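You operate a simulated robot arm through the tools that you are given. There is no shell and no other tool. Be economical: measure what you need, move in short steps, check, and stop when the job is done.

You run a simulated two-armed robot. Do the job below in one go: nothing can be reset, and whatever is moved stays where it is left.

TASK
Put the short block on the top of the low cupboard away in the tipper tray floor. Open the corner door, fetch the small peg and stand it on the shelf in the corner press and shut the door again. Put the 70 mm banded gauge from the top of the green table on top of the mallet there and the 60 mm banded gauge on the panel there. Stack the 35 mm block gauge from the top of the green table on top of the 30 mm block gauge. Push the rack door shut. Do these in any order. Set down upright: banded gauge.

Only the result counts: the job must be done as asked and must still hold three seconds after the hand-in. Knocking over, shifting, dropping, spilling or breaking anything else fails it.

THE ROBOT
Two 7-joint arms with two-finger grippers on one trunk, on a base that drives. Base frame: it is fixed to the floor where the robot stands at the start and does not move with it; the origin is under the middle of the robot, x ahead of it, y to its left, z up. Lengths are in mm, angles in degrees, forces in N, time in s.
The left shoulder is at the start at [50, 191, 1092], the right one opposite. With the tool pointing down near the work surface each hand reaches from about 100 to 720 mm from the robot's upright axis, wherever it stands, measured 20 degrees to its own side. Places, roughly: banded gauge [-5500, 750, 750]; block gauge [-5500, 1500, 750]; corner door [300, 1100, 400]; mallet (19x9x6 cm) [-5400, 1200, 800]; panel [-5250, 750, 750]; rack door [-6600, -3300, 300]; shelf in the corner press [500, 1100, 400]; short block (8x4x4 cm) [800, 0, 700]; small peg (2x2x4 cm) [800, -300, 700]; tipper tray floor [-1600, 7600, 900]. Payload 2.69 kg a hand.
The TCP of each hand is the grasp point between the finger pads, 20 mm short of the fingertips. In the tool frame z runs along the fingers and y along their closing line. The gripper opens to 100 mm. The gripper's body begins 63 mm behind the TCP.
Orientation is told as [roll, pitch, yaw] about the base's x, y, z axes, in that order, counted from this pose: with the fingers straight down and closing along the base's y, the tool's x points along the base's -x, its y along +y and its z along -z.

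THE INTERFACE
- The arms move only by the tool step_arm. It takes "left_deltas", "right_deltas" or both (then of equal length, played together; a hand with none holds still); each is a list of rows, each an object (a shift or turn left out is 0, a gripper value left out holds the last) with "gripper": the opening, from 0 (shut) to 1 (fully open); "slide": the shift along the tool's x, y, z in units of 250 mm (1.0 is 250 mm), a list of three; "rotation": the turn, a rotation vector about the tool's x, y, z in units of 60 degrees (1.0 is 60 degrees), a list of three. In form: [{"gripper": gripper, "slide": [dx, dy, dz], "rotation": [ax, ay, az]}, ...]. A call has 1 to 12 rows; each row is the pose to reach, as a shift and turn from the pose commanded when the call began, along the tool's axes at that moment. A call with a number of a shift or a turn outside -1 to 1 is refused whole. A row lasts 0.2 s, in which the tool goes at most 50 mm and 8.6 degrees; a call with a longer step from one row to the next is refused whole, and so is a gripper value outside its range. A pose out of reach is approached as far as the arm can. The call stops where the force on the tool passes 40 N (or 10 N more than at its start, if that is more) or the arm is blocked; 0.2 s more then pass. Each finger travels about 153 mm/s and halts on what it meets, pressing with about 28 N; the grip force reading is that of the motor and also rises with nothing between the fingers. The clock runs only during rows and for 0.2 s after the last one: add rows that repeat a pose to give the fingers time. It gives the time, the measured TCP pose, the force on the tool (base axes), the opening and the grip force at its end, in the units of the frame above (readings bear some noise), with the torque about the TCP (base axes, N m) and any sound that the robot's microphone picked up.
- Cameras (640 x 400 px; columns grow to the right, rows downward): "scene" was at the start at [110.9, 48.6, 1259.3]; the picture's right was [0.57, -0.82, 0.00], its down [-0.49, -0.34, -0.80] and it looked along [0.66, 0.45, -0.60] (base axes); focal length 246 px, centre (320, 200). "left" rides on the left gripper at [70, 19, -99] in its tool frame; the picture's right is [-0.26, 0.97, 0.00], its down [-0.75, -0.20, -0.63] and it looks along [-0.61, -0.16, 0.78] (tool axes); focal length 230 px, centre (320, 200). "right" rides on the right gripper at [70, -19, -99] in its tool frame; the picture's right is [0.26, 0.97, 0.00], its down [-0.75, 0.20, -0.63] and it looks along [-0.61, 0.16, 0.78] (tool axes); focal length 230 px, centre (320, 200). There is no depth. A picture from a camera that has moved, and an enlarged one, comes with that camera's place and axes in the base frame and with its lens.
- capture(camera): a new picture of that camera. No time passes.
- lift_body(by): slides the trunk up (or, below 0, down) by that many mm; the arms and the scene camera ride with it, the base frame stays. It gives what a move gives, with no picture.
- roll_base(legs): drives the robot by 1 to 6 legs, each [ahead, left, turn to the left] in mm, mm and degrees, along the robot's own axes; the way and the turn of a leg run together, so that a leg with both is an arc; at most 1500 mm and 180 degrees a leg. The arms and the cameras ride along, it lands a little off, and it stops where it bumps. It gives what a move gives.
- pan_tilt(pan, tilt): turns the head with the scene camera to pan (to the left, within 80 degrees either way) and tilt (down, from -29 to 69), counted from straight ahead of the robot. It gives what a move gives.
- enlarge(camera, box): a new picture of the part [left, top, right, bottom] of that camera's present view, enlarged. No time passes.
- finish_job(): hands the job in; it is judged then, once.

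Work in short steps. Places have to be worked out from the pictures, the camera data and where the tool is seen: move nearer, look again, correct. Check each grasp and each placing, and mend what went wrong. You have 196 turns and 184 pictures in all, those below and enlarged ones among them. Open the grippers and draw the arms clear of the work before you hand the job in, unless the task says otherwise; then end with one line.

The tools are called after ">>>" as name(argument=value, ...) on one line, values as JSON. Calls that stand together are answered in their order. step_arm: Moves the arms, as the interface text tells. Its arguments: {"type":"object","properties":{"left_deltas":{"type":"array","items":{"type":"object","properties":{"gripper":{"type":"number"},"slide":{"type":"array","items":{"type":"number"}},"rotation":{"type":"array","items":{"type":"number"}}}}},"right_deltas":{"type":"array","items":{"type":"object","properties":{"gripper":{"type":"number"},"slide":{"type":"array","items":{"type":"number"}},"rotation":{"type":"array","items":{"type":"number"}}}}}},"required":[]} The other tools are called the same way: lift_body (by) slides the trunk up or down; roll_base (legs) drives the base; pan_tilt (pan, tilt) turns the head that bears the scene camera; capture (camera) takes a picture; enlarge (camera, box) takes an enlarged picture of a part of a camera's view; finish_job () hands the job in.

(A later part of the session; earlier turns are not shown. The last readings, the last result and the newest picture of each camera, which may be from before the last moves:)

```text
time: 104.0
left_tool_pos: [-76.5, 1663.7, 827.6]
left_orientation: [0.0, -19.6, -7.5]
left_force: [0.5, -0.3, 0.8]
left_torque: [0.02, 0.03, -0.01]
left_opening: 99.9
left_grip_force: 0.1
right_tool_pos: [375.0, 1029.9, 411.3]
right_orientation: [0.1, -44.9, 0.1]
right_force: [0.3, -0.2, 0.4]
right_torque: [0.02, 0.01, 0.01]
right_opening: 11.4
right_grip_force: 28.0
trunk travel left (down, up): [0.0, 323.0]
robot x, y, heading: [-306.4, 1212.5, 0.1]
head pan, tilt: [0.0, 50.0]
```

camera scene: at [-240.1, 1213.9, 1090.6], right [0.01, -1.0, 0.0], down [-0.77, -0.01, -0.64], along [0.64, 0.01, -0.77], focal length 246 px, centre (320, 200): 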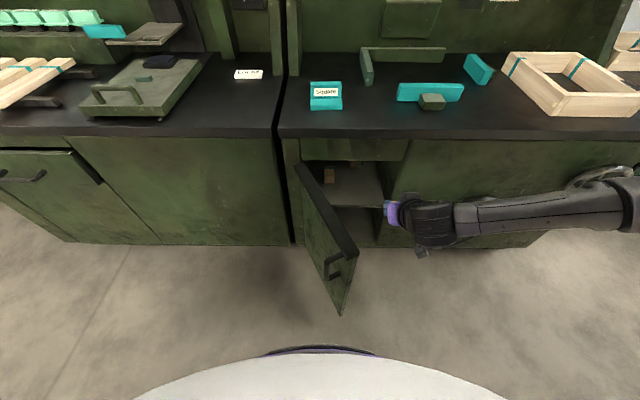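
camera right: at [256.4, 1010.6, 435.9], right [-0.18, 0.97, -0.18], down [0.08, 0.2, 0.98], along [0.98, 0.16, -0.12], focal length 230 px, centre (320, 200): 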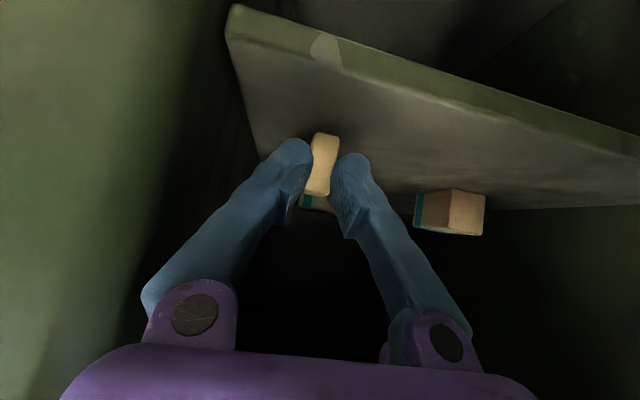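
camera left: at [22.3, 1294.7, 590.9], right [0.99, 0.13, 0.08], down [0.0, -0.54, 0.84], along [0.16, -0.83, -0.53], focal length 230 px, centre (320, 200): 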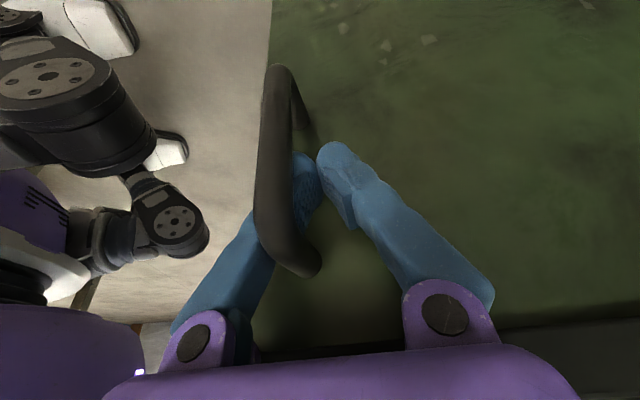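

No contact yet; continue 3 mm steps.

>>> step_arm(right_deltas=[{"slide": [0.0085, 0, 0.0085]}])

>>> step_arm(right_deltas=[{"slide": [0.0085, 0, 0.0085]}])

>>> step_arm(right_deltas=[{"slide": [0.0085, 0, 0.0085]}])

```text
time: 104.4
left_tool_pos: [-78.0, 1663.7, 827.7]
left_orientation: [0.1, -19.6, -7.4]
left_force: [0.4, 0.7, 0.3]
left_torque: [-0.05, -0.04, 0.0]
left_opening: 100.1
left_grip_force: 0.0
right_tool_pos: [375.8, 1029.5, 410.0]
right_orientation: [0.1, -45.1, 0.1]
right_force: [-0.7, -0.4, 2.6]
right_torque: [0.03, -0.03, 0.01]
right_opening: 11.0
right_grip_force: 27.7
trunk travel left (down, up): [0.0, 323.0]
robot x, y, heading: [-309.6, 1213.1, 0.1]
head pan, tilt: [0.0, 50.0]
```

```text
time: 104.8
left_tool_pos: [-78.2, 1664.4, 828.8]
left_orientation: [0.1, -19.7, -7.5]
left_force: [-1.3, 0.0, 0.2]
left_torque: [-0.01, 0.02, 0.01]
left_opening: 100.2
left_grip_force: 0.1
right_tool_pos: [375.5, 1029.2, 408.3]
right_orientation: [0.1, -45.3, 0.1]
right_force: [-3.1, 0.0, 13.2]
right_torque: [0.01, -0.11, -0.01]
right_opening: 11.0
right_grip_force: 28.0
trunk travel left (down, up): [0.0, 323.0]
robot x, y, heading: [-308.7, 1213.7, 0.1]
head pan, tilt: [0.0, 50.0]
```

```text
time: 105.2
left_tool_pos: [-79.1, 1664.0, 827.3]
left_orientation: [0.1, -19.8, -7.5]
left_force: [-0.3, 0.6, -1.1]
left_torque: [0.03, -0.01, 0.0]
left_opening: 100.0
left_grip_force: 0.0
right_tool_pos: [377.4, 1029.4, 407.1]
right_orientation: [0.1, -45.4, 0.1]
right_force: [-3.7, 0.4, 25.1]
right_torque: [0.02, -0.3, 0.01]
right_opening: 11.3
right_grip_force: 28.7
trunk travel left (down, up): [0.0, 323.0]
robot x, y, heading: [-310.9, 1214.1, 0.2]
head pan, tilt: [0.0, 50.0]
```

Contact made (25 N). Ease up 3 mm to relax, then open slowly and look.

>>> step_arm(right_deltas=[{"slide": [-0.012, 0, -0.012]}, {"slide": [-0.012, 0, -0.012], "gripper": 0.2}, {"slide": [-0.012, 0, -0.012], "gripper": 0.3}, {"slide": [-0.012, 0, -0.012], "gripper": 0.3}])

>>> capture(camera="right")

```text
time: 106.2
left_tool_pos: [-76.6, 1663.6, 828.0]
left_orientation: [0.1, -19.5, -7.5]
left_force: [-0.8, -1.0, 0.2]
left_torque: [0.0, -0.02, -0.05]
left_opening: 100.0
left_grip_force: 0.0
right_tool_pos: [375.2, 1029.6, 404.6]
right_orientation: [0.1, -45.0, 0.1]
right_force: [0.4, 0.5, -0.5]
right_torque: [0.03, 0.0, 0.01]
right_opening: 29.9
right_grip_force: 0.0
trunk travel left (down, up): [0.0, 323.0]
robot x, y, heading: [-313.3, 1211.1, 0.4]
head pan, tilt: [0.0, 50.0]
```

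```text
123 pictures are left
camera right: at [256.4, 1009.8, 426.3], right [-0.18, 0.97, -0.18], down [0.09, 0.2, 0.98], along [0.98, 0.16, -0.12], focal length 230 px, centre (320, 200)
```

right: 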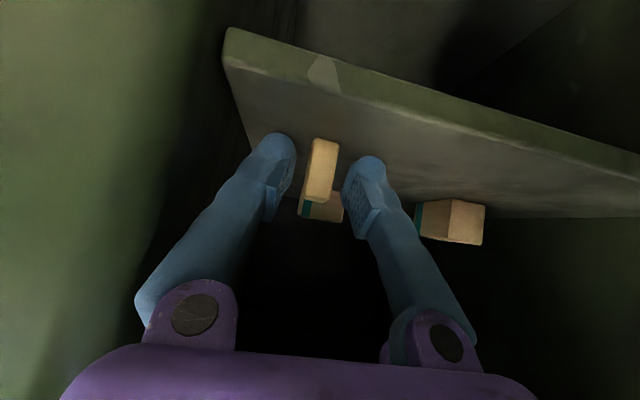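

Peg stands freely. Withdraw along the tool axis.

>>> step_arm(right_deltas=[{"slide": [0, 0, -0.1], "gripper": 0.5}, {"slide": [0, 0, -0.25]}, {"slide": [0, 0, -0.42]}, {"slide": [0, 0, -0.6]}, {"slide": [0, 0, -0.78]}, {"slide": [0, 0, -0.95]}])

>>> capture(camera="right")

>>> enlarge(camera="scene", box=[260, 100, 460, 225])

```text
time: 107.6
left_tool_pos: [-76.9, 1663.8, 827.8]
left_orientation: [0.0, -19.7, -7.5]
left_force: [-0.5, -0.1, -0.4]
left_torque: [-0.01, -0.01, 0.0]
left_opening: 100.0
left_grip_force: 0.1
right_tool_pos: [205.9, 1030.3, 575.9]
right_orientation: [0.1, -45.1, 0.0]
right_force: [-1.0, 0.0, -0.8]
right_torque: [-0.01, -0.04, -0.01]
right_opening: 50.5
right_grip_force: 0.1
trunk travel left (down, up): [0.0, 323.0]
robot x, y, heading: [-310.4, 1211.2, 0.2]
head pan, tilt: [0.0, 50.0]
```

```text
122 pictures are left
camera right: at [87.4, 1011.6, 596.6], right [-0.18, 0.97, -0.18], down [0.08, 0.2, 0.98], along [0.98, 0.16, -0.12], focal length 230 px, centre (320, 200)
```

right: 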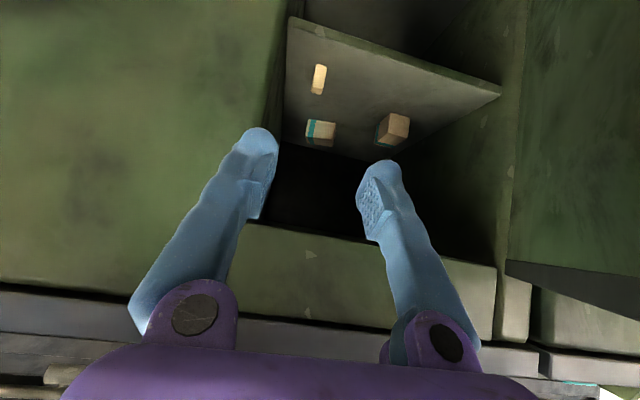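

```text
3.20 times, centred on (360, 162) of scene
camera zoom: at [-194.7, 1212.6, 1090.6], right [0.0, -1.0, 0.0], down [-0.77, 0.0, -0.64], along [0.64, 0.0, -0.77], focal length 787 px, centre (192, 320)
```

zoom: 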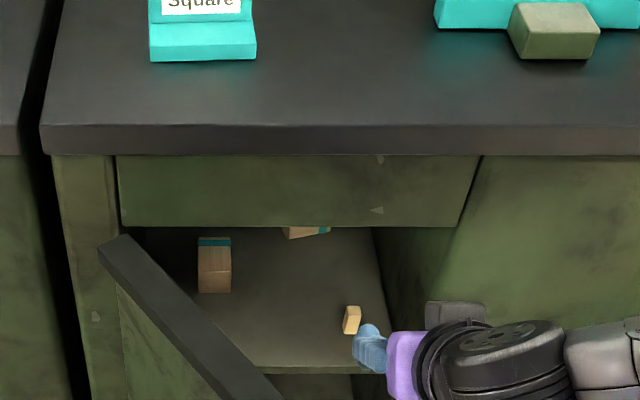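

The peg stands well on the shelf. Raise the right hand clear, back off and slide right so the left hand can push the door shut from outside.

>>> step_arm(right_deltas=[{"slide": [-0.1, 0, -0.15]}, {"slide": [-0.2, 0, -0.3]}, {"slide": [-0.3, 0, -0.45]}, {"slide": [-0.4, 0, -0.6]}, {"slide": [-0.5, 0, -0.75]}, {"slide": [-0.55, 0, -0.9]}])

>>> roll_base(legs=[[-47, 0, 0], [0, -330, 0]])

>>> pan_tilt(pan=45, tilt=50)

>>> capture(camera="scene")

```text
time: 109.0
left_tool_pos: [-76.8, 1664.6, 826.9]
left_orientation: [0.1, -19.7, -7.6]
left_force: [-0.6, -0.3, -0.7]
left_torque: [-0.02, -0.04, -0.01]
left_opening: 100.2
left_grip_force: 0.1
right_tool_pos: [145.8, 1025.6, 831.6]
right_orientation: [0.0, -45.0, 0.1]
right_force: [-0.4, -0.4, -0.5]
right_torque: [0.01, -0.03, -0.03]
right_opening: 50.0
right_grip_force: 0.1
trunk travel left (down, up): [0.0, 323.0]
robot x, y, heading: [-311.0, 1215.3, 0.2]
head pan, tilt: [0.0, 50.0]
```

```text
time: 113.0
left_tool_pos: [-122.9, 1331.9, 828.6]
left_orientation: [0.0, -19.6, -7.4]
left_force: [-0.2, 0.3, -0.4]
left_torque: [0.01, -0.02, 0.01]
left_opening: 99.9
left_grip_force: 0.0
right_tool_pos: [100.8, 695.6, 831.9]
right_orientation: [0.1, -45.0, 0.1]
right_force: [-0.3, 0.4, -0.1]
right_torque: [-0.03, 0.0, -0.02]
right_opening: 50.3
right_grip_force: 0.0
trunk travel left (down, up): [0.0, 323.0]
robot x, y, heading: [-355.9, 877.6, 0.1]
head pan, tilt: [0.0, 50.0]
```

```text
time: 114.1
left_tool_pos: [-122.9, 1332.4, 826.5]
left_orientation: [0.2, -19.6, -7.5]
left_force: [-0.1, -0.9, 0.4]
left_torque: [-0.04, -0.02, -0.01]
left_opening: 99.8
left_grip_force: 0.0
right_tool_pos: [100.4, 695.9, 830.6]
right_orientation: [0.2, -45.0, 0.1]
right_force: [0.5, -1.0, -0.9]
right_torque: [0.01, -0.01, -0.01]
right_opening: 50.2
right_grip_force: 0.0
trunk travel left (down, up): [0.0, 323.0]
robot x, y, heading: [-360.1, 883.9, 0.2]
head pan, tilt: [45.0, 50.0]
```

```text
120 pictures are left
camera scene: at [-263.6, 935.9, 1090.6], right [0.71, -0.71, 0.0], down [-0.54, -0.54, -0.64], along [0.45, 0.46, -0.77], focal length 246 px, centre (320, 200)
```

scene: 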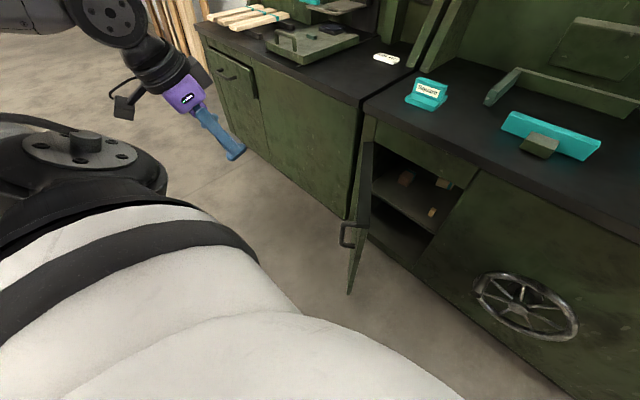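

Left hand: close the gripper and move to the outer side of the door.

>>> step_arm(left_deltas=[{"gripper": 0, "slide": [-0.075, -0.012, 0.16]}, {"slide": [-0.15, -0.024, 0.32]}, {"slide": [-0.225, -0.036, 0.48]}, {"slide": [-0.3, -0.047, 0.64]}, {"slide": [-0.375, -0.06, 0.8]}, {"slide": [-0.452, -0.07, 0.96]}, {"slide": [-0.452, -0.07, 0.96]}])

>>> capture(camera="scene")

```text
time: 115.7
left_tool_pos: [59.4, 1292.1, 640.0]
left_orientation: [0.2, -19.6, -7.4]
left_force: [-0.2, 0.2, 0.2]
left_torque: [-0.02, 0.0, 0.0]
left_opening: 0.0
left_grip_force: 27.8
right_tool_pos: [99.3, 696.0, 831.5]
right_orientation: [0.1, -45.0, 0.1]
right_force: [-0.1, 0.0, 1.1]
right_torque: [0.01, 0.0, 0.02]
right_opening: 49.8
right_grip_force: 0.0
trunk travel left (down, up): [0.0, 323.0]
robot x, y, heading: [-355.1, 884.4, 0.1]
head pan, tilt: [45.0, 50.0]
```

```text
119 pictures are left
camera scene: at [-263.5, 936.1, 1090.6], right [0.71, -0.71, 0.0], down [-0.54, -0.54, -0.64], along [0.45, 0.46, -0.77], focal length 246 px, centre (320, 200)
```

scene: 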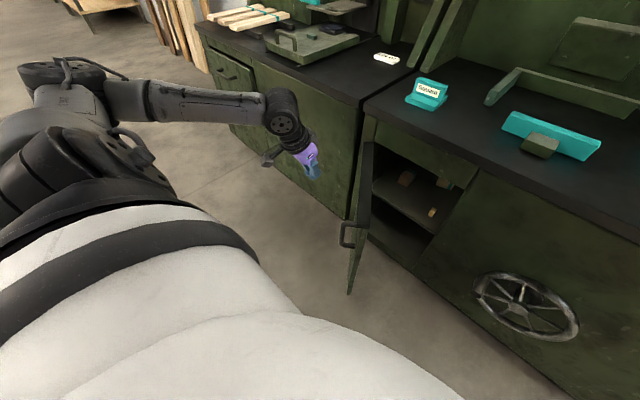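

Descend beside the door's outer face.

>>> step_arm(left_deltas=[{"slide": [0.011, -0.01, 0.15]}, {"slide": [0.022, -0.02, 0.3]}, {"slide": [0.033, -0.03, 0.44]}, {"slide": [0.044, -0.05, 0.578]}, {"slide": [0.044, -0.05, 0.578]}])

>>> capture(camera="scene")

>>> capture(camera="left")

```text
time: 116.9
left_tool_pos: [94.9, 1274.9, 499.3]
left_orientation: [0.1, -19.5, -7.4]
left_force: [0.1, 0.4, 0.4]
left_torque: [0.01, 0.0, -0.02]
left_opening: 0.0
left_grip_force: 27.9
right_tool_pos: [101.0, 695.7, 830.5]
right_orientation: [0.1, -45.0, 0.1]
right_force: [-0.4, 0.4, 0.0]
right_torque: [-0.01, 0.0, -0.01]
right_opening: 49.9
right_grip_force: 0.0
trunk travel left (down, up): [0.0, 323.0]
robot x, y, heading: [-358.3, 884.6, 0.4]
head pan, tilt: [45.0, 50.0]
```

```text
118 pictures are left
camera scene: at [-263.6, 936.0, 1090.6], right [0.71, -0.71, 0.0], down [-0.54, -0.54, -0.64], along [0.45, 0.46, -0.77], focal length 246 px, centre (320, 200)
```

scene: 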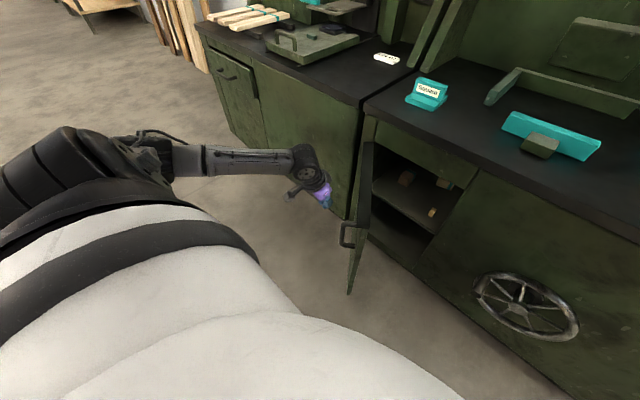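

```text
117 pictures are left
camera left: at [-0.1, 1306.2, 569.3], right [0.37, 0.93, 0.09], down [0.47, -0.26, 0.84], along [0.81, -0.27, -0.53], focal length 230 px, centre (320, 200)
```

left: 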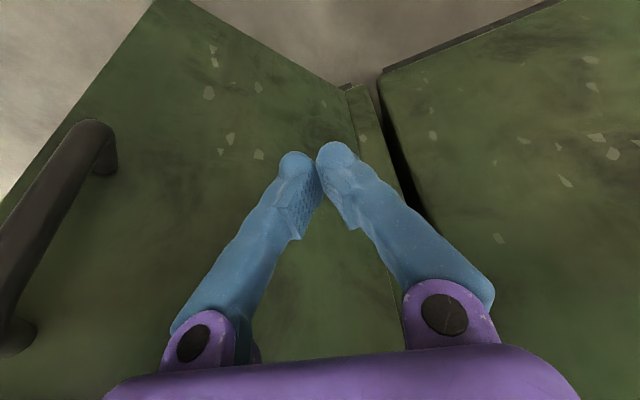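

Clear of the handle; push the door shut along its arc.

>>> step_arm(left_deltas=[{"slide": [-0.036, -0.138, 0.013]}, {"slide": [-0.072, -0.276, 0.026]}, {"slide": [-0.128, -0.39, 0.046]}, {"slide": [-0.19, -0.472, 0.068]}, {"slide": [-0.251, -0.554, 0.089]}, {"slide": [-0.331, -0.616, 0.117]}, {"slide": [-0.411, -0.677, 0.146]}, {"slide": [-0.504, -0.717, 0.179]}, {"slide": [-0.596, -0.756, 0.212]}, {"slide": [-0.694, -0.767, 0.247]}])

>>> capture(camera="left")

>>> capture(camera="scene")

```text
time: 119.1
left_tool_pos: [252.6, 1060.2, 499.7]
left_orientation: [0.2, -19.7, -7.6]
left_force: [0.5, -0.1, -0.2]
left_torque: [-0.02, -0.01, 0.01]
left_opening: 0.0
left_grip_force: 28.0
right_tool_pos: [99.8, 695.5, 831.2]
right_orientation: [0.1, -45.0, 0.1]
right_force: [1.0, -0.2, 0.1]
right_torque: [0.0, -0.01, 0.0]
right_opening: 50.1
right_grip_force: 0.0
trunk travel left (down, up): [0.0, 323.0]
robot x, y, heading: [-355.5, 881.0, 0.1]
head pan, tilt: [45.0, 50.0]
```

```text
116 pictures are left
camera left: at [157.6, 1090.0, 568.7], right [0.37, 0.93, 0.09], down [0.46, -0.27, 0.85], along [0.81, -0.27, -0.53], focal length 230 px, centre (320, 200)
```

left: 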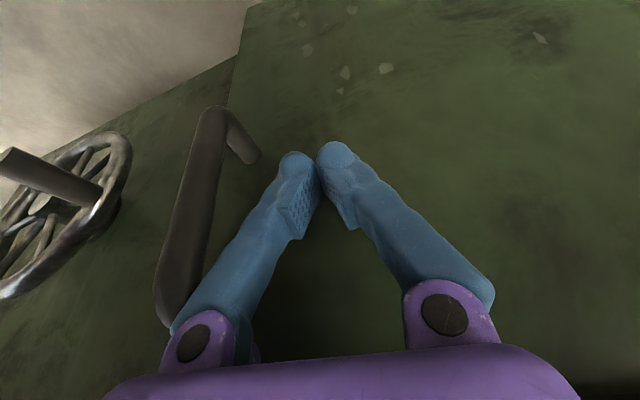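

```text
115 pictures are left
camera scene: at [-263.6, 935.8, 1090.5], right [0.71, -0.71, 0.0], down [-0.54, -0.54, -0.64], along [0.45, 0.46, -0.77], focal length 246 px, centre (320, 200)
```

scene: 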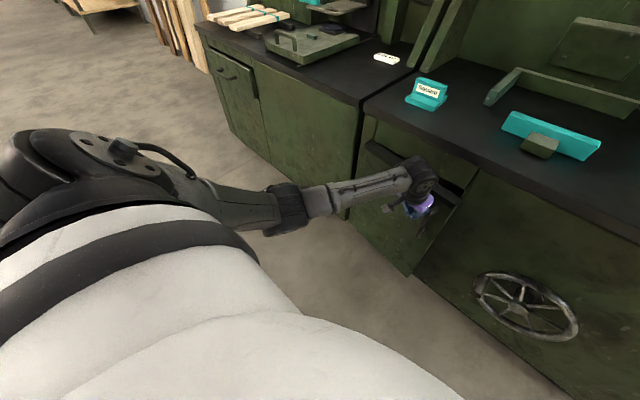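

Nearly shut; continue pushing in +x until firm contact.

>>> step_arm(left_deltas=[{"slide": [-0.056, 0.008, 0.02]}, {"slide": [-0.112, 0.016, 0.04]}, {"slide": [-0.15, 0.02, 0.053]}, {"slide": [-0.187, 0.026, 0.066]}])

>>> capture(camera="left")

>>> capture(camera="scene")

```text
time: 119.8
left_tool_pos: [281.2, 1060.6, 496.0]
left_orientation: [0.0, -18.8, -7.5]
left_force: [-14.9, 0.2, 10.0]
left_torque: [0.14, -1.61, 0.22]
left_opening: 0.3
left_grip_force: 27.9
right_tool_pos: [99.0, 696.1, 832.1]
right_orientation: [0.1, -45.2, 0.1]
right_force: [-0.5, -0.2, -0.4]
right_torque: [-0.01, -0.03, 0.04]
right_opening: 50.0
right_grip_force: 0.1
trunk travel left (down, up): [0.0, 323.0]
robot x, y, heading: [-358.7, 885.4, 0.2]
head pan, tilt: [45.0, 50.0]
stopped in row 3 (left hand): the force on the tool passed its limit at 61 N (the readings are from after the stop); the commanded pose is now the measured one
```

```text
114 pictures are left
camera left: at [186.5, 1090.0, 566.9], right [0.37, 0.93, 0.08], down [0.48, -0.26, 0.84], along [0.8, -0.27, -0.54], focal length 230 px, centre (320, 200)
```

left: 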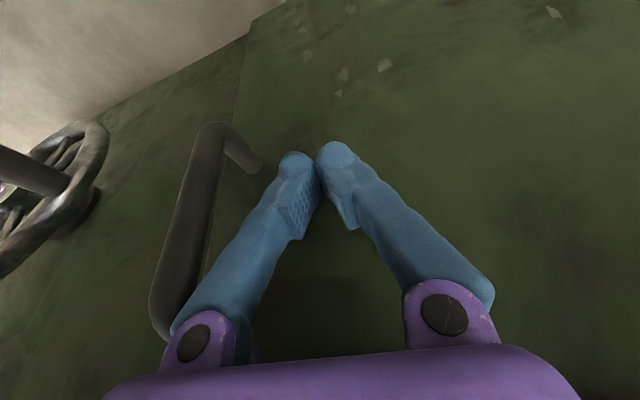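

```text
113 pictures are left
camera scene: at [-265.8, 935.9, 1090.9], right [0.71, -0.7, 0.0], down [-0.54, -0.54, -0.64], along [0.45, 0.46, -0.77], focal length 246 px, centre (320, 200)
```

scene: 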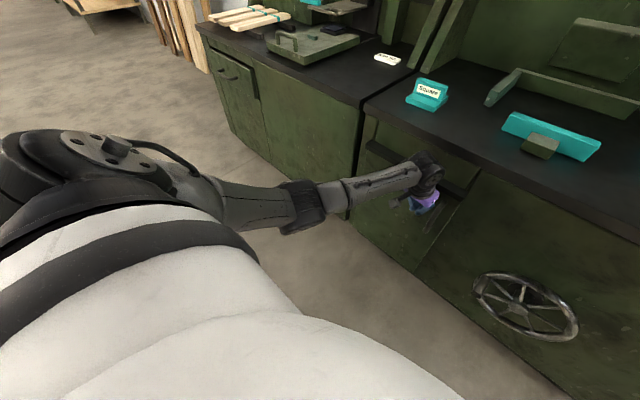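

Door is shut firmly. Retract the left hand back and up, then check the door stays closed.

>>> step_arm(left_deltas=[{"slide": [0.15, 0, -0.05]}, {"slide": [0.3, 0.03, -0.12]}, {"slide": [0.35, 0.08, -0.28]}, {"slide": [0.38, 0.12, -0.45]}, {"slide": [0.39, 0.16, -0.62]}, {"slide": [0.39, 0.16, -0.79]}, {"slide": [0.39, 0.16, -0.95]}])

>>> step_arm(left_deltas=[{"slide": [0.1, 0.12, -0.1]}, {"slide": [0.2, 0.24, -0.2]}, {"slide": [0.3, 0.36, -0.3]}, {"slide": [0.4, 0.48, -0.4]}, {"slide": [0.5, 0.6, -0.5]}, {"slide": [0.6, 0.68, -0.55]}])

>>> capture(camera="scene")

```text
time: 121.4
left_tool_pos: [118.4, 1121.8, 689.2]
left_orientation: [0.2, -18.6, -7.4]
left_force: [-0.3, -0.3, -0.1]
left_torque: [-0.01, 0.01, 0.02]
left_opening: 0.2
left_grip_force: 27.9
right_tool_pos: [100.5, 695.3, 832.3]
right_orientation: [0.1, -45.0, 0.1]
right_force: [0.1, 1.1, -0.7]
right_torque: [0.01, 0.02, 0.05]
right_opening: 49.9
right_grip_force: 0.1
trunk travel left (down, up): [0.0, 323.0]
robot x, y, heading: [-357.0, 877.8, 0.3]
head pan, tilt: [45.0, 50.0]
```

```text
time: 122.8
left_tool_pos: [-42.4, 1312.6, 772.3]
left_orientation: [0.1, -18.5, -7.5]
left_force: [0.9, 0.0, 0.1]
left_torque: [0.0, 0.02, 0.0]
left_opening: 0.0
left_grip_force: 28.0
right_tool_pos: [99.1, 696.4, 830.7]
right_orientation: [0.1, -45.1, 0.1]
right_force: [-0.2, -0.4, -0.6]
right_torque: [0.01, 0.04, 0.02]
right_opening: 49.9
right_grip_force: 0.0
trunk travel left (down, up): [0.0, 323.0]
robot x, y, heading: [-362.0, 881.7, 0.1]
head pan, tilt: [45.0, 50.0]
```

```text
112 pictures are left
camera scene: at [-264.2, 936.1, 1090.6], right [0.71, -0.7, 0.0], down [-0.54, -0.54, -0.64], along [0.45, 0.46, -0.77], focal length 246 px, centre (320, 200)
```

scene: 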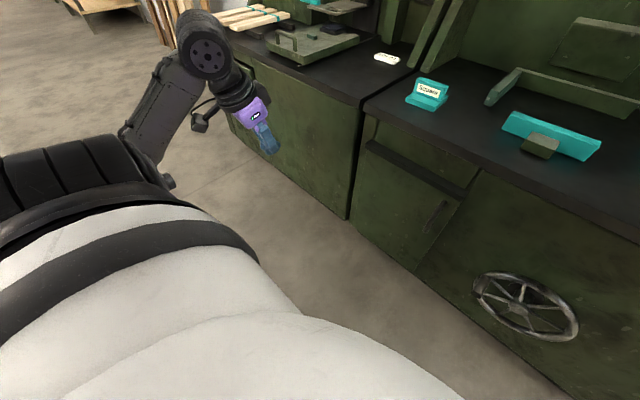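

The corner door is shut. Next the short block: raise trunk, tuck the left hand, drive to the cupboard a bit further right than before.

>>> step_arm(left_deltas=[{"slide": [0.11, 0, -0.12], "gripper": 0.5}, {"slide": [0.22, 0, -0.25], "gripper": 1}, {"slide": [0.33, 0, -0.37], "gripper": 1}])

>>> lift_body(by=150)

>>> roll_base(legs=[[0, -970, 0], [440, 0, 0]])

>>> pan_tilt(pan=10, tilt=45)

>>> capture(camera="scene")

```text
time: 123.6
left_tool_pos: [-146.0, 1333.0, 836.7]
left_orientation: [0.0, -18.5, -7.6]
left_force: [0.4, -0.2, -0.7]
left_torque: [0.03, 0.0, -0.02]
left_opening: 100.1
left_grip_force: 0.0
left hand out of reach, approached as far as the arm can: row 3
right_tool_pos: [99.9, 696.6, 831.6]
right_orientation: [0.1, -45.0, 0.1]
right_force: [0.3, -0.7, 0.2]
right_torque: [0.0, 0.01, 0.06]
right_opening: 49.9
right_grip_force: 0.1
trunk travel left (down, up): [0.0, 323.0]
robot x, y, heading: [-354.3, 880.5, 0.2]
head pan, tilt: [45.0, 50.0]
```

```text
time: 125.4
left_tool_pos: [-146.7, 1333.1, 986.9]
left_orientation: [0.0, -18.7, -7.3]
left_force: [-0.2, -0.5, 0.3]
left_torque: [0.01, 0.0, 0.0]
left_opening: 100.1
left_grip_force: 0.1
right_tool_pos: [100.4, 696.0, 980.3]
right_orientation: [0.1, -45.0, 0.0]
right_force: [0.8, -0.1, 0.6]
right_torque: [0.0, 0.01, 0.04]
right_opening: 49.9
right_grip_force: 0.1
trunk travel left (down, up): [-150.0, 173.0]
robot x, y, heading: [-358.3, 883.8, 0.6]
head pan, tilt: [45.0, 50.0]
```

```text
time: 136.6
left_tool_pos: [295.3, 341.7, 987.2]
left_orientation: [0.0, -18.6, -8.5]
left_force: [0.1, 1.0, -1.2]
left_torque: [0.01, 0.01, -0.01]
left_opening: 100.1
left_grip_force: 0.1
right_tool_pos: [528.1, -300.0, 980.0]
right_orientation: [0.1, -45.0, -1.0]
right_force: [0.7, 0.7, 0.7]
right_torque: [0.04, -0.02, -0.01]
right_opening: 50.3
right_grip_force: 0.1
trunk travel left (down, up): [-150.0, 173.0]
robot x, y, heading: [72.8, -106.5, -0.7]
head pan, tilt: [45.0, 50.0]
```

```text
time: 137.6
left_tool_pos: [295.4, 342.8, 986.5]
left_orientation: [0.1, -18.6, -8.5]
left_force: [0.0, 0.8, -0.4]
left_torque: [0.01, -0.01, 0.01]
left_opening: 100.0
left_grip_force: 0.1
right_tool_pos: [528.4, -299.9, 982.6]
right_orientation: [0.0, -44.9, -1.1]
right_force: [-0.4, -0.1, -0.3]
right_torque: [0.01, 0.01, 0.03]
right_opening: 50.0
right_grip_force: 0.0
trunk travel left (down, up): [-150.0, 173.0]
robot x, y, heading: [77.2, -106.0, -1.1]
head pan, tilt: [10.0, 45.0]
```

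```text
111 pictures are left
camera scene: at [193.5, -93.7, 1247.5], right [0.16, -0.99, 0.0], down [-0.7, -0.11, -0.71], along [0.7, 0.11, -0.71], focal length 246 px, centre (320, 200)
```

scene: 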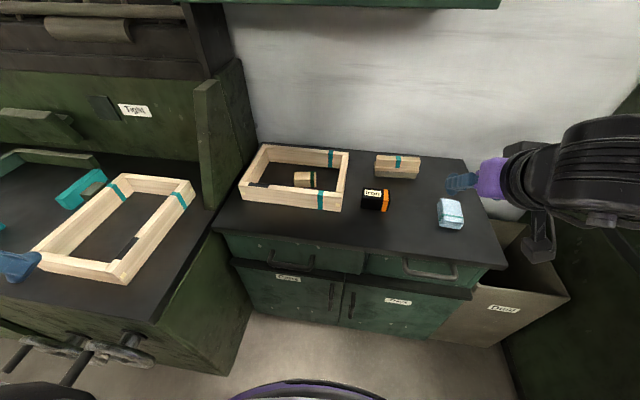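

There's a handwheel on the bench that likely blocked me; now I'm right of it. Zoom on the short block in the frame, then move 80 mm ahead.

>>> enlarge(camera="scene", box=[220, 120, 380, 220])

>>> roll_base(legs=[[80, 0, 1]])

>>> enlarge(camera="scene", box=[220, 120, 420, 245])

```text
4.00 times, centred on (300, 170) of scene
camera zoom: at [193.5, -93.7, 1247.5], right [0.16, -0.99, 0.0], down [-0.7, -0.11, -0.71], along [0.7, 0.11, -0.71], focal length 984 px, centre (400, 320)
```

zoom: 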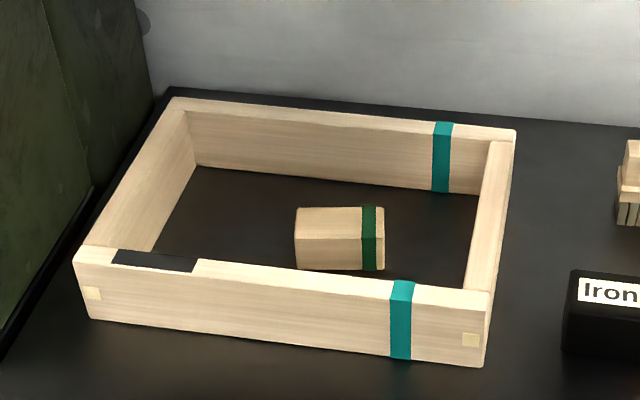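

```text
time: 138.6
left_tool_pos: [365.4, 345.6, 988.1]
left_orientation: [0.1, -18.5, -7.5]
left_force: [-0.2, 0.5, 0.4]
left_torque: [-0.02, 0.03, -0.01]
left_opening: 100.1
left_grip_force: 0.1
right_tool_pos: [611.4, -291.3, 981.1]
right_orientation: [0.2, -45.0, 0.1]
right_force: [0.9, -0.2, 0.0]
right_torque: [-0.02, 0.01, 0.0]
right_opening: 50.0
right_grip_force: 0.1
trunk travel left (down, up): [-150.0, 173.0]
robot x, y, heading: [151.5, -104.6, -0.1]
head pan, tilt: [10.0, 45.0]
```

```text
3.20 times, centred on (320, 182) of scene
camera zoom: at [272.1, -92.1, 1247.3], right [0.18, -0.98, 0.0], down [-0.7, -0.12, -0.71], along [0.7, 0.12, -0.71], focal length 787 px, centre (320, 256)
```

zoom: 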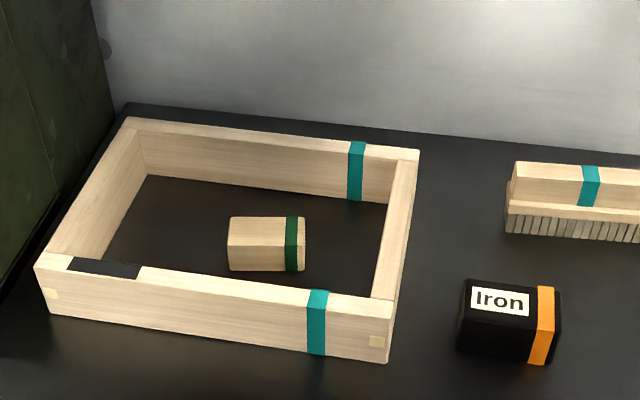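

The block lies along y at ≈[775,45], so the fingers must close along x. I'll use the left hand with yaw −90, moving forward in stages.

>>> step_arm(left_deltas=[{"slide": [-0.14, -0.095, 0.047], "rotation": [0, 0.05, 0]}, {"slide": [-0.28, -0.19, 0.093], "rotation": [0, 0.1, 0]}, {"slide": [-0.42, -0.285, 0.14], "rotation": [0, 0.155, 0]}, {"slide": [-0.56, -0.38, 0.187], "rotation": [0, 0.21, 0]}, {"slide": [-0.7, -0.475, 0.233], "rotation": [0, 0.26, 0]}, {"slide": [-0.836, -0.57, 0.28], "rotation": [0, 0.31, 0]}])

>>> step_arm(left_deltas=[{"slide": [-0.1, -0.05, 0.02], "rotation": [0, 0, 0.14]}, {"slide": [-0.2, -0.1, 0.04], "rotation": [0, 0, 0.28]}, {"slide": [-0.3, -0.15, 0.06], "rotation": [0, 0, 0.42]}, {"slide": [-0.4, -0.2, 0.08], "rotation": [0, 0, 0.56]}, {"slide": [-0.5, -0.25, 0.1], "rotation": [0, 0, 0.7]}, {"slide": [-0.6, -0.3, 0.12], "rotation": [0, 0, 0.84]}, {"slide": [-0.7, -0.35, 0.14], "rotation": [0, 0, 0.98]}, {"slide": [-0.8, -0.4, 0.152], "rotation": [0, 0, 1]}])

>>> capture(camera="scene")

>>> capture(camera="left")

```text
time: 140.0
left_tool_pos: [564.1, 175.0, 986.1]
left_orientation: [-0.2, 0.1, -7.4]
left_force: [0.6, 0.5, -0.3]
left_torque: [0.02, -0.02, 0.01]
left_opening: 99.9
left_grip_force: 0.0
right_tool_pos: [609.9, -292.6, 981.5]
right_orientation: [0.2, -45.0, 0.0]
right_force: [0.1, -0.1, -0.1]
right_torque: [0.02, 0.01, 0.01]
right_opening: 50.0
right_grip_force: 0.1
trunk travel left (down, up): [-150.0, 173.0]
robot x, y, heading: [152.7, -105.9, 0.1]
head pan, tilt: [10.0, 45.0]
```

```text
time: 141.8
left_tool_pos: [695.1, 99.9, 957.5]
left_orientation: [0.0, -0.1, -67.5]
left_force: [0.0, -0.7, -0.3]
left_torque: [0.02, 0.0, -0.02]
left_opening: 99.8
left_grip_force: 0.1
left hand out of reach, approached as far as the arm can: row 6, 7, 8
right_tool_pos: [609.3, -291.3, 982.6]
right_orientation: [0.1, -44.9, 0.1]
right_force: [0.6, -0.4, -1.0]
right_torque: [-0.01, 0.01, 0.0]
right_opening: 49.9
right_grip_force: 0.1
trunk travel left (down, up): [-150.0, 173.0]
robot x, y, heading: [151.9, -105.6, 0.1]
head pan, tilt: [10.0, 45.0]
```

```text
108 pictures are left
camera scene: at [271.2, -92.1, 1247.5], right [0.18, -0.98, 0.0], down [-0.7, -0.12, -0.71], along [0.7, 0.12, -0.71], focal length 246 px, centre (320, 200)
```

scene: 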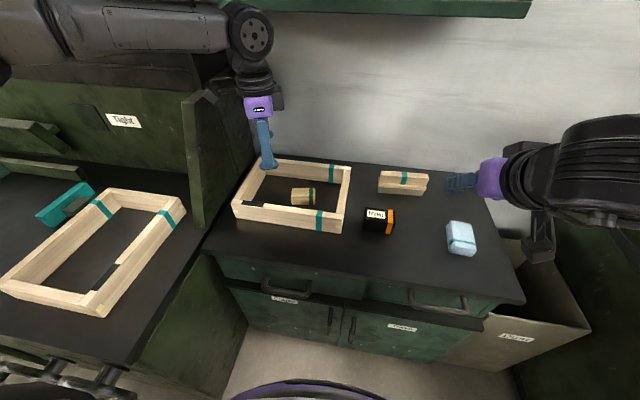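

```text
107 pictures are left
camera left: at [686.7, 171.4, 1056.0], right [0.99, 0.13, 0.0], down [0.1, -0.77, 0.63], along [0.08, -0.63, -0.78], focal length 230 px, centre (320, 200)
```

left: 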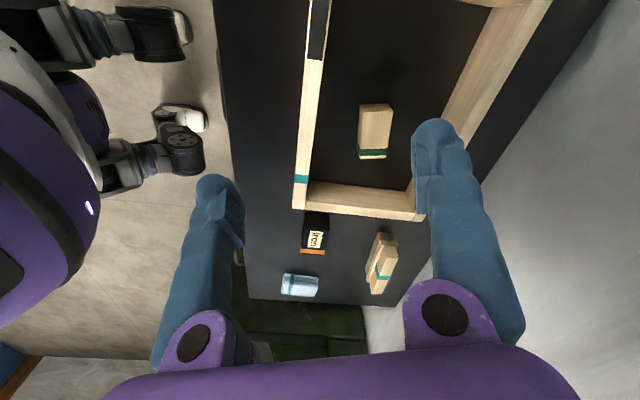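

Reach is limited at this height; lowering brings the wrist level with the shoulder. Block axis is tilted ~6.5°, so final yaw −83.5. Lower and advance.

>>> step_arm(left_deltas=[{"slide": [0, 0, 0.15], "rotation": [0, 0, 0.07]}, {"slide": [-0.03, 0.02, 0.3], "rotation": [0, 0, 0.14]}, {"slide": [-0.08, 0.06, 0.45], "rotation": [0, 0, 0.2]}, {"slide": [-0.18, 0.13, 0.508], "rotation": [0, 0, 0.267]}, {"slide": [-0.307, 0.219, 0.508], "rotation": [0, 0, 0.267]}, {"slide": [-0.307, 0.219, 0.508], "rotation": [0, 0, 0.267]}])

>>> capture(camera="left")

```text
time: 143.2
left_tool_pos: [692.7, 124.8, 877.5]
left_orientation: [0.1, -0.2, -83.5]
left_force: [0.3, 0.2, 0.5]
left_torque: [-0.01, 0.0, 0.02]
left_opening: 99.8
left_grip_force: 0.1
left hand out of reach, approached as far as the arm can: row 1, 2, 3, 4, 5, 6
right_tool_pos: [609.6, -292.2, 981.4]
right_orientation: [0.0, -45.1, 0.2]
right_force: [0.7, -0.2, 0.0]
right_torque: [0.01, -0.02, 0.01]
right_opening: 49.8
right_grip_force: 0.0
trunk travel left (down, up): [-150.0, 173.0]
robot x, y, heading: [151.1, -108.2, 0.1]
head pan, tilt: [10.0, 45.0]
```

```text
106 pictures are left
camera left: at [703.3, 196.1, 975.7], right [0.99, -0.15, 0.0], down [-0.11, -0.77, 0.63], along [-0.09, -0.62, -0.78], focal length 230 px, centre (320, 200)
```

left: 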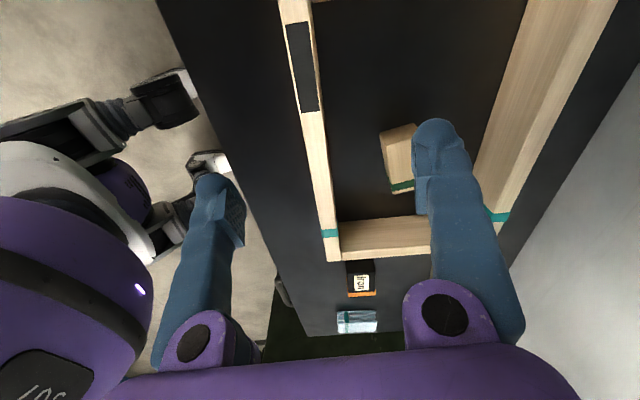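

With this yaw the reachable spot relative to the robot is ~(541,233). I roll the base 85 ahead and 75 right so the block comes there.

>>> roll_base(legs=[[85, -75, 0]])

>>> capture(camera="left")

>>> capture(camera="scene")

```text
time: 144.1
left_tool_pos: [699.4, 115.9, 878.5]
left_orientation: [0.2, -0.2, -83.2]
left_force: [0.0, -0.8, -0.3]
left_torque: [0.0, -0.02, -0.03]
left_opening: 100.0
left_grip_force: 0.0
right_tool_pos: [618.3, -300.0, 981.6]
right_orientation: [0.2, -45.1, 0.3]
right_force: [0.2, 0.3, 0.1]
right_torque: [0.01, 0.0, -0.03]
right_opening: 49.9
right_grip_force: 0.2
trunk travel left (down, up): [-150.0, 173.0]
robot x, y, heading: [160.2, -117.8, 0.5]
head pan, tilt: [10.0, 45.0]
stopped in leg 1: the robot was blocked; the commanded pose is now the measured one
```

```text
105 pictures are left
camera left: at [709.8, 187.6, 976.6], right [0.99, -0.14, 0.0], down [-0.11, -0.77, 0.63], along [-0.09, -0.62, -0.78], focal length 230 px, centre (320, 200)
```

left: 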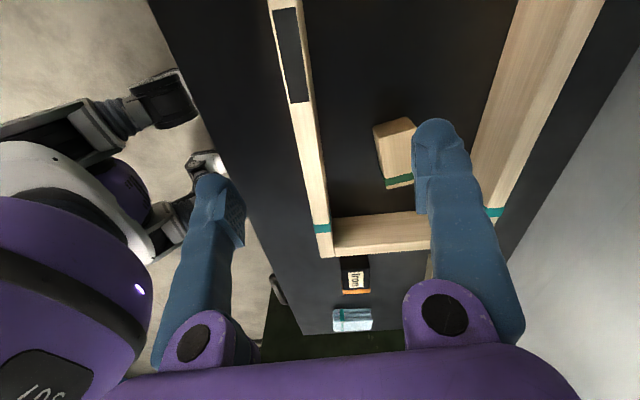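

```text
104 pictures are left
camera scene: at [278.7, -102.2, 1247.6], right [0.18, -0.98, 0.0], down [-0.69, -0.13, -0.71], along [0.7, 0.13, -0.71], focal length 246 px, centre (320, 200)
```

scene: 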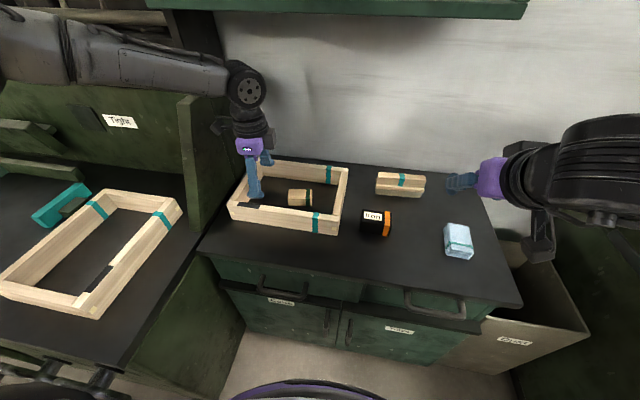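

The base is against the drawer handles, and yaw −83 is joint-limited. The block is ~70 mm long, so instead I'll grip it by its ends with yaw ≈+6.5, pitch −20, which reaches further. First rotate back.

>>> step_arm(left_deltas=[{"slide": [0, 0, -0.05], "rotation": [0, 0, -0.14]}, {"slide": [0, 0, -0.1], "rotation": [0, 0, -0.28]}, {"slide": [0, 0, -0.15], "rotation": [0, 0, -0.42]}, {"slide": [0, 0, -0.15], "rotation": [0, 0, -0.56]}, {"slide": [0, 0, -0.15], "rotation": [0, 0, -0.7]}, {"slide": [0, 0, -0.15], "rotation": [0, 0, -0.84]}, {"slide": [0, 0, -0.15], "rotation": [0, 0, -0.98]}, {"slide": [0, 0, -0.15], "rotation": [0, 0, -1]}])

>>> step_arm(left_deltas=[{"slide": [-0.05, -0.05, 0.03], "rotation": [-0.018, -0.067, -0.1]}, {"slide": [-0.1, -0.1, 0.06], "rotation": [-0.036, -0.133, -0.2]}, {"slide": [-0.15, -0.15, 0.1], "rotation": [-0.054, -0.2, -0.3]}, {"slide": [-0.2, -0.17, 0.14], "rotation": [-0.072, -0.267, -0.4]}, {"slide": [-0.25, -0.17, 0.18], "rotation": [-0.087, -0.333, -0.495]}, {"slide": [-0.25, -0.17, 0.18], "rotation": [-0.087, -0.333, -0.495]}])

>>> capture(camera="left")

```text
time: 145.9
left_tool_pos: [700.7, 115.1, 916.1]
left_orientation: [0.1, -0.1, -23.1]
left_force: [0.0, 0.2, 1.1]
left_torque: [-0.01, -0.01, 0.01]
left_opening: 100.1
left_grip_force: 0.0
right_tool_pos: [618.5, -302.4, 982.3]
right_orientation: [0.2, -45.0, 0.3]
right_force: [-0.2, -0.7, 0.0]
right_torque: [0.03, -0.01, -0.02]
right_opening: 50.0
right_grip_force: 0.1
trunk travel left (down, up): [-150.0, 173.0]
robot x, y, heading: [160.9, -117.9, 0.5]
head pan, tilt: [10.0, 45.0]
```

```text
time: 147.3
left_tool_pos: [720.7, 79.8, 885.4]
left_orientation: [-0.4, -20.6, 6.9]
left_force: [-0.5, -0.6, 0.5]
left_torque: [0.02, 0.0, 0.04]
left_opening: 99.9
left_grip_force: 0.0
left hand out of reach, approached as far as the arm can: row 2, 3, 4, 5, 6
right_tool_pos: [619.0, -300.6, 982.7]
right_orientation: [0.0, -45.1, 0.3]
right_force: [1.4, -0.2, -0.6]
right_torque: [-0.02, 0.02, 0.03]
right_opening: 49.8
right_grip_force: 0.0
trunk travel left (down, up): [-150.0, 173.0]
robot x, y, heading: [159.9, -119.4, 0.1]
head pan, tilt: [10.0, 45.0]
```

```text
103 pictures are left
camera left: at [619.2, 87.1, 952.1], right [0.13, 0.99, 0.09], down [0.5, -0.14, 0.85], along [0.86, -0.06, -0.51], focal length 230 px, centre (320, 200)
```

left: 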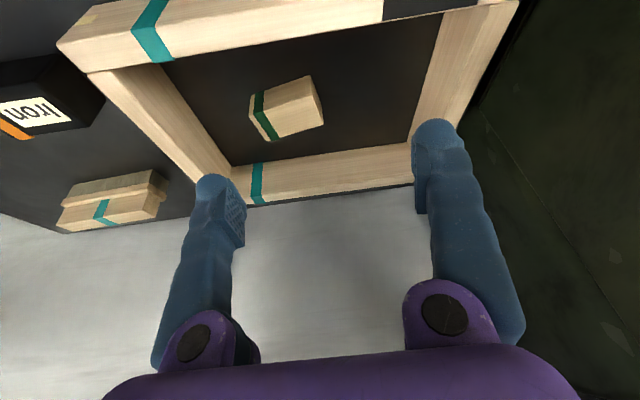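

Left arm reach improves lower down (as with the door handle). Lower first, then look again; block appears at ≈[765,52].

>>> step_arm(left_deltas=[{"slide": [0.03, -0.03, 0.08]}, {"slide": [0.06, -0.06, 0.16]}, {"slide": [0.09, -0.08, 0.24]}, {"slide": [0.116, -0.101, 0.32]}, {"slide": [0.08, -0.101, 0.32]}, {"slide": [0.02, -0.101, 0.33]}])

>>> capture(camera="left")

>>> capture(camera="scene")

```text
time: 148.7
left_tool_pos: [712.8, 102.0, 839.0]
left_orientation: [-0.3, -20.5, 6.8]
left_force: [0.7, -0.1, 0.7]
left_torque: [0.03, 0.01, 0.02]
left_opening: 99.9
left_grip_force: 0.1
left hand out of reach, approached as far as the arm can: row 1, 2, 3, 4, 5, 6
right_tool_pos: [619.1, -301.3, 982.5]
right_orientation: [0.1, -45.1, 0.3]
right_force: [0.0, 1.0, 0.2]
right_torque: [0.02, 0.04, -0.01]
right_opening: 49.8
right_grip_force: 0.1
trunk travel left (down, up): [-150.0, 173.0]
robot x, y, heading: [157.0, -115.7, 0.5]
head pan, tilt: [10.0, 45.0]
```

```text
102 pictures are left
camera left: at [611.2, 109.0, 906.7], right [0.13, 0.99, 0.09], down [0.5, -0.14, 0.85], along [0.86, -0.07, -0.51], focal length 230 px, centre (320, 200)
```

left: 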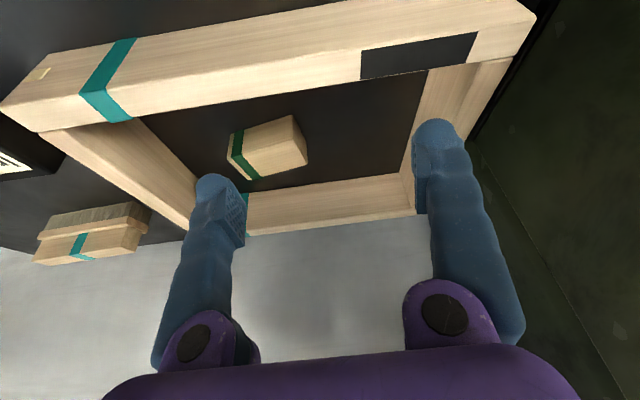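

```text
101 pictures are left
camera scene: at [279.8, -102.5, 1247.5], right [0.18, -0.98, 0.0], down [-0.7, -0.13, -0.71], along [0.7, 0.13, -0.71], focal length 246 px, centre (320, 200)
```

scene: 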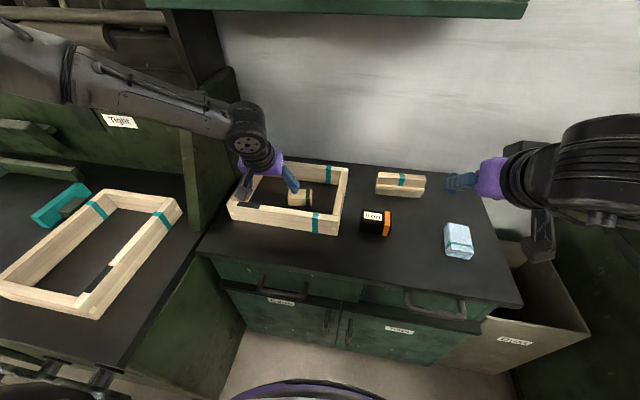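

The left arm seems limited inward (toward −y). I roll the base slightly back and 90 mm right so the block lies further to its left.

>>> step_arm(left_deltas=[{"slide": [-0.05, 0, -0.14]}, {"slide": [-0.05, 0, -0.26]}])

>>> roll_base(legs=[[-15, 0, 0], [0, -100, 0], [12, 0, 0]])

>>> step_arm(left_deltas=[{"slide": [-0.1, 0, 0.06]}, {"slide": [-0.2, 0, 0.12]}, {"slide": [-0.25, 0, 0.2]}, {"slide": [-0.25, 0, 0.25]}])

>>> capture(camera="left")

```text
time: 149.3
left_tool_pos: [699.2, 97.8, 903.7]
left_orientation: [-0.1, -20.6, 6.8]
left_force: [0.0, -0.4, 0.6]
left_torque: [0.02, 0.0, 0.01]
left_opening: 100.2
left_grip_force: 0.1
right_tool_pos: [618.3, -300.3, 982.7]
right_orientation: [0.1, -45.1, 0.2]
right_force: [0.3, 0.1, 0.3]
right_torque: [-0.02, -0.03, -0.01]
right_opening: 50.3
right_grip_force: 0.0
trunk travel left (down, up): [-150.0, 173.0]
robot x, y, heading: [157.2, -119.8, 0.4]
head pan, tilt: [10.0, 45.0]
```

```text
time: 151.6
left_tool_pos: [697.4, -0.5, 903.1]
left_orientation: [-0.3, -20.5, 6.9]
left_force: [-0.2, -0.8, 0.2]
left_torque: [-0.01, 0.02, 0.01]
left_opening: 99.7
left_grip_force: 0.1
right_tool_pos: [616.0, -399.5, 981.8]
right_orientation: [0.1, -45.0, 0.3]
right_force: [0.3, 0.2, -0.4]
right_torque: [-0.02, 0.03, 0.01]
right_opening: 50.0
right_grip_force: 0.2
trunk travel left (down, up): [-150.0, 173.0]
robot x, y, heading: [157.1, -216.0, 0.4]
head pan, tilt: [10.0, 45.0]
```

```text
time: 152.6
left_tool_pos: [760.1, 23.2, 875.9]
left_orientation: [-0.3, -20.5, 6.8]
left_force: [0.8, -0.4, -0.1]
left_torque: [0.0, -0.02, 0.0]
left_opening: 100.1
left_grip_force: 0.1
left hand out of reach, approached as far as the arm can: row 3, 4
right_tool_pos: [616.7, -400.4, 981.8]
right_orientation: [0.1, -45.0, 0.3]
right_force: [-0.7, -0.5, 0.1]
right_torque: [-0.02, -0.02, -0.01]
right_opening: 50.1
right_grip_force: 0.0
trunk travel left (down, up): [-150.0, 173.0]
robot x, y, heading: [159.7, -217.2, 0.2]
head pan, tilt: [10.0, 45.0]
```

```text
100 pictures are left
camera left: at [659.1, 30.3, 943.3], right [0.13, 0.99, 0.09], down [0.5, -0.14, 0.85], along [0.86, -0.07, -0.51], focal length 230 px, centre (320, 200)
```

left: 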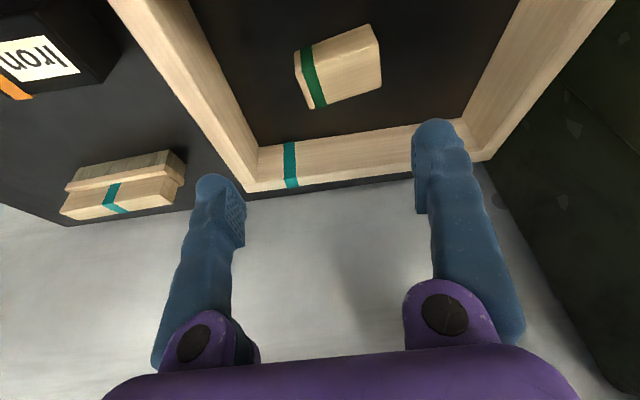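

Good reach now. Block centre ≈[770,48], axis ~11° off y. Hover above it.

>>> step_arm(left_deltas=[{"slide": [0.03, 0.047, 0.15], "rotation": [-0.013, 0, -0.035]}, {"slide": [0.059, 0.094, 0.302], "rotation": [-0.026, 0, -0.07]}, {"slide": [0.059, 0.094, 0.302], "rotation": [-0.026, 0, -0.07]}])

>>> capture(camera="left")

>>> enlarge(camera="scene", box=[180, 100, 380, 225])

```text
time: 153.4
left_tool_pos: [749.3, 63.5, 819.0]
left_orientation: [-0.3, -20.5, 11.3]
left_force: [-0.3, -0.8, 1.1]
left_torque: [0.0, -0.01, 0.0]
left_opening: 100.0
left_grip_force: 0.1
left hand out of reach, approached as far as the arm can: row 1, 2, 3
right_tool_pos: [616.1, -400.8, 980.6]
right_orientation: [0.0, -45.0, 0.3]
right_force: [0.6, 0.4, 0.8]
right_torque: [-0.04, -0.02, -0.01]
right_opening: 50.1
right_grip_force: 0.1
trunk travel left (down, up): [-150.0, 173.0]
robot x, y, heading: [156.2, -214.7, 0.2]
head pan, tilt: [10.0, 45.0]
```

```text
99 pictures are left
camera left: at [647.0, 63.0, 886.5], right [0.05, 1.0, 0.09], down [0.51, -0.1, 0.85], along [0.86, 0.0, -0.51], focal length 230 px, centre (320, 200)
```

left: 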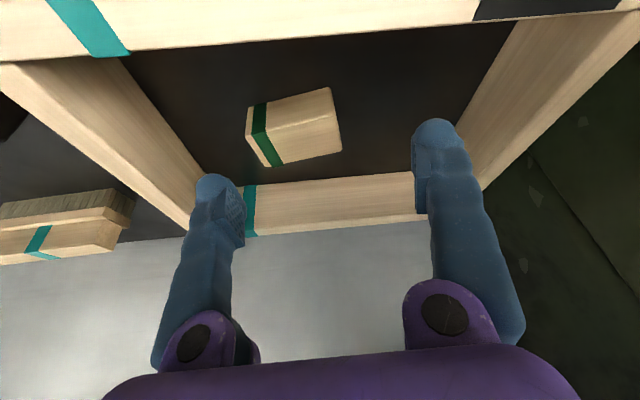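

```text
3.20 times, centred on (280, 162) of scene
camera zoom: at [277.4, -202.1, 1247.5], right [0.18, -0.98, 0.0], down [-0.7, -0.13, -0.71], along [0.7, 0.13, -0.71], focal length 787 px, centre (448, 320)
```

zoom: 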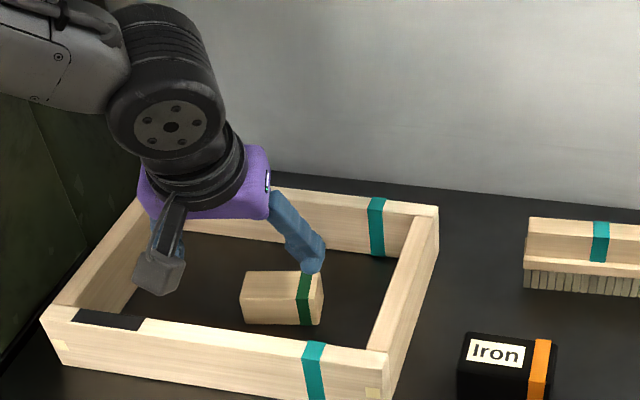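

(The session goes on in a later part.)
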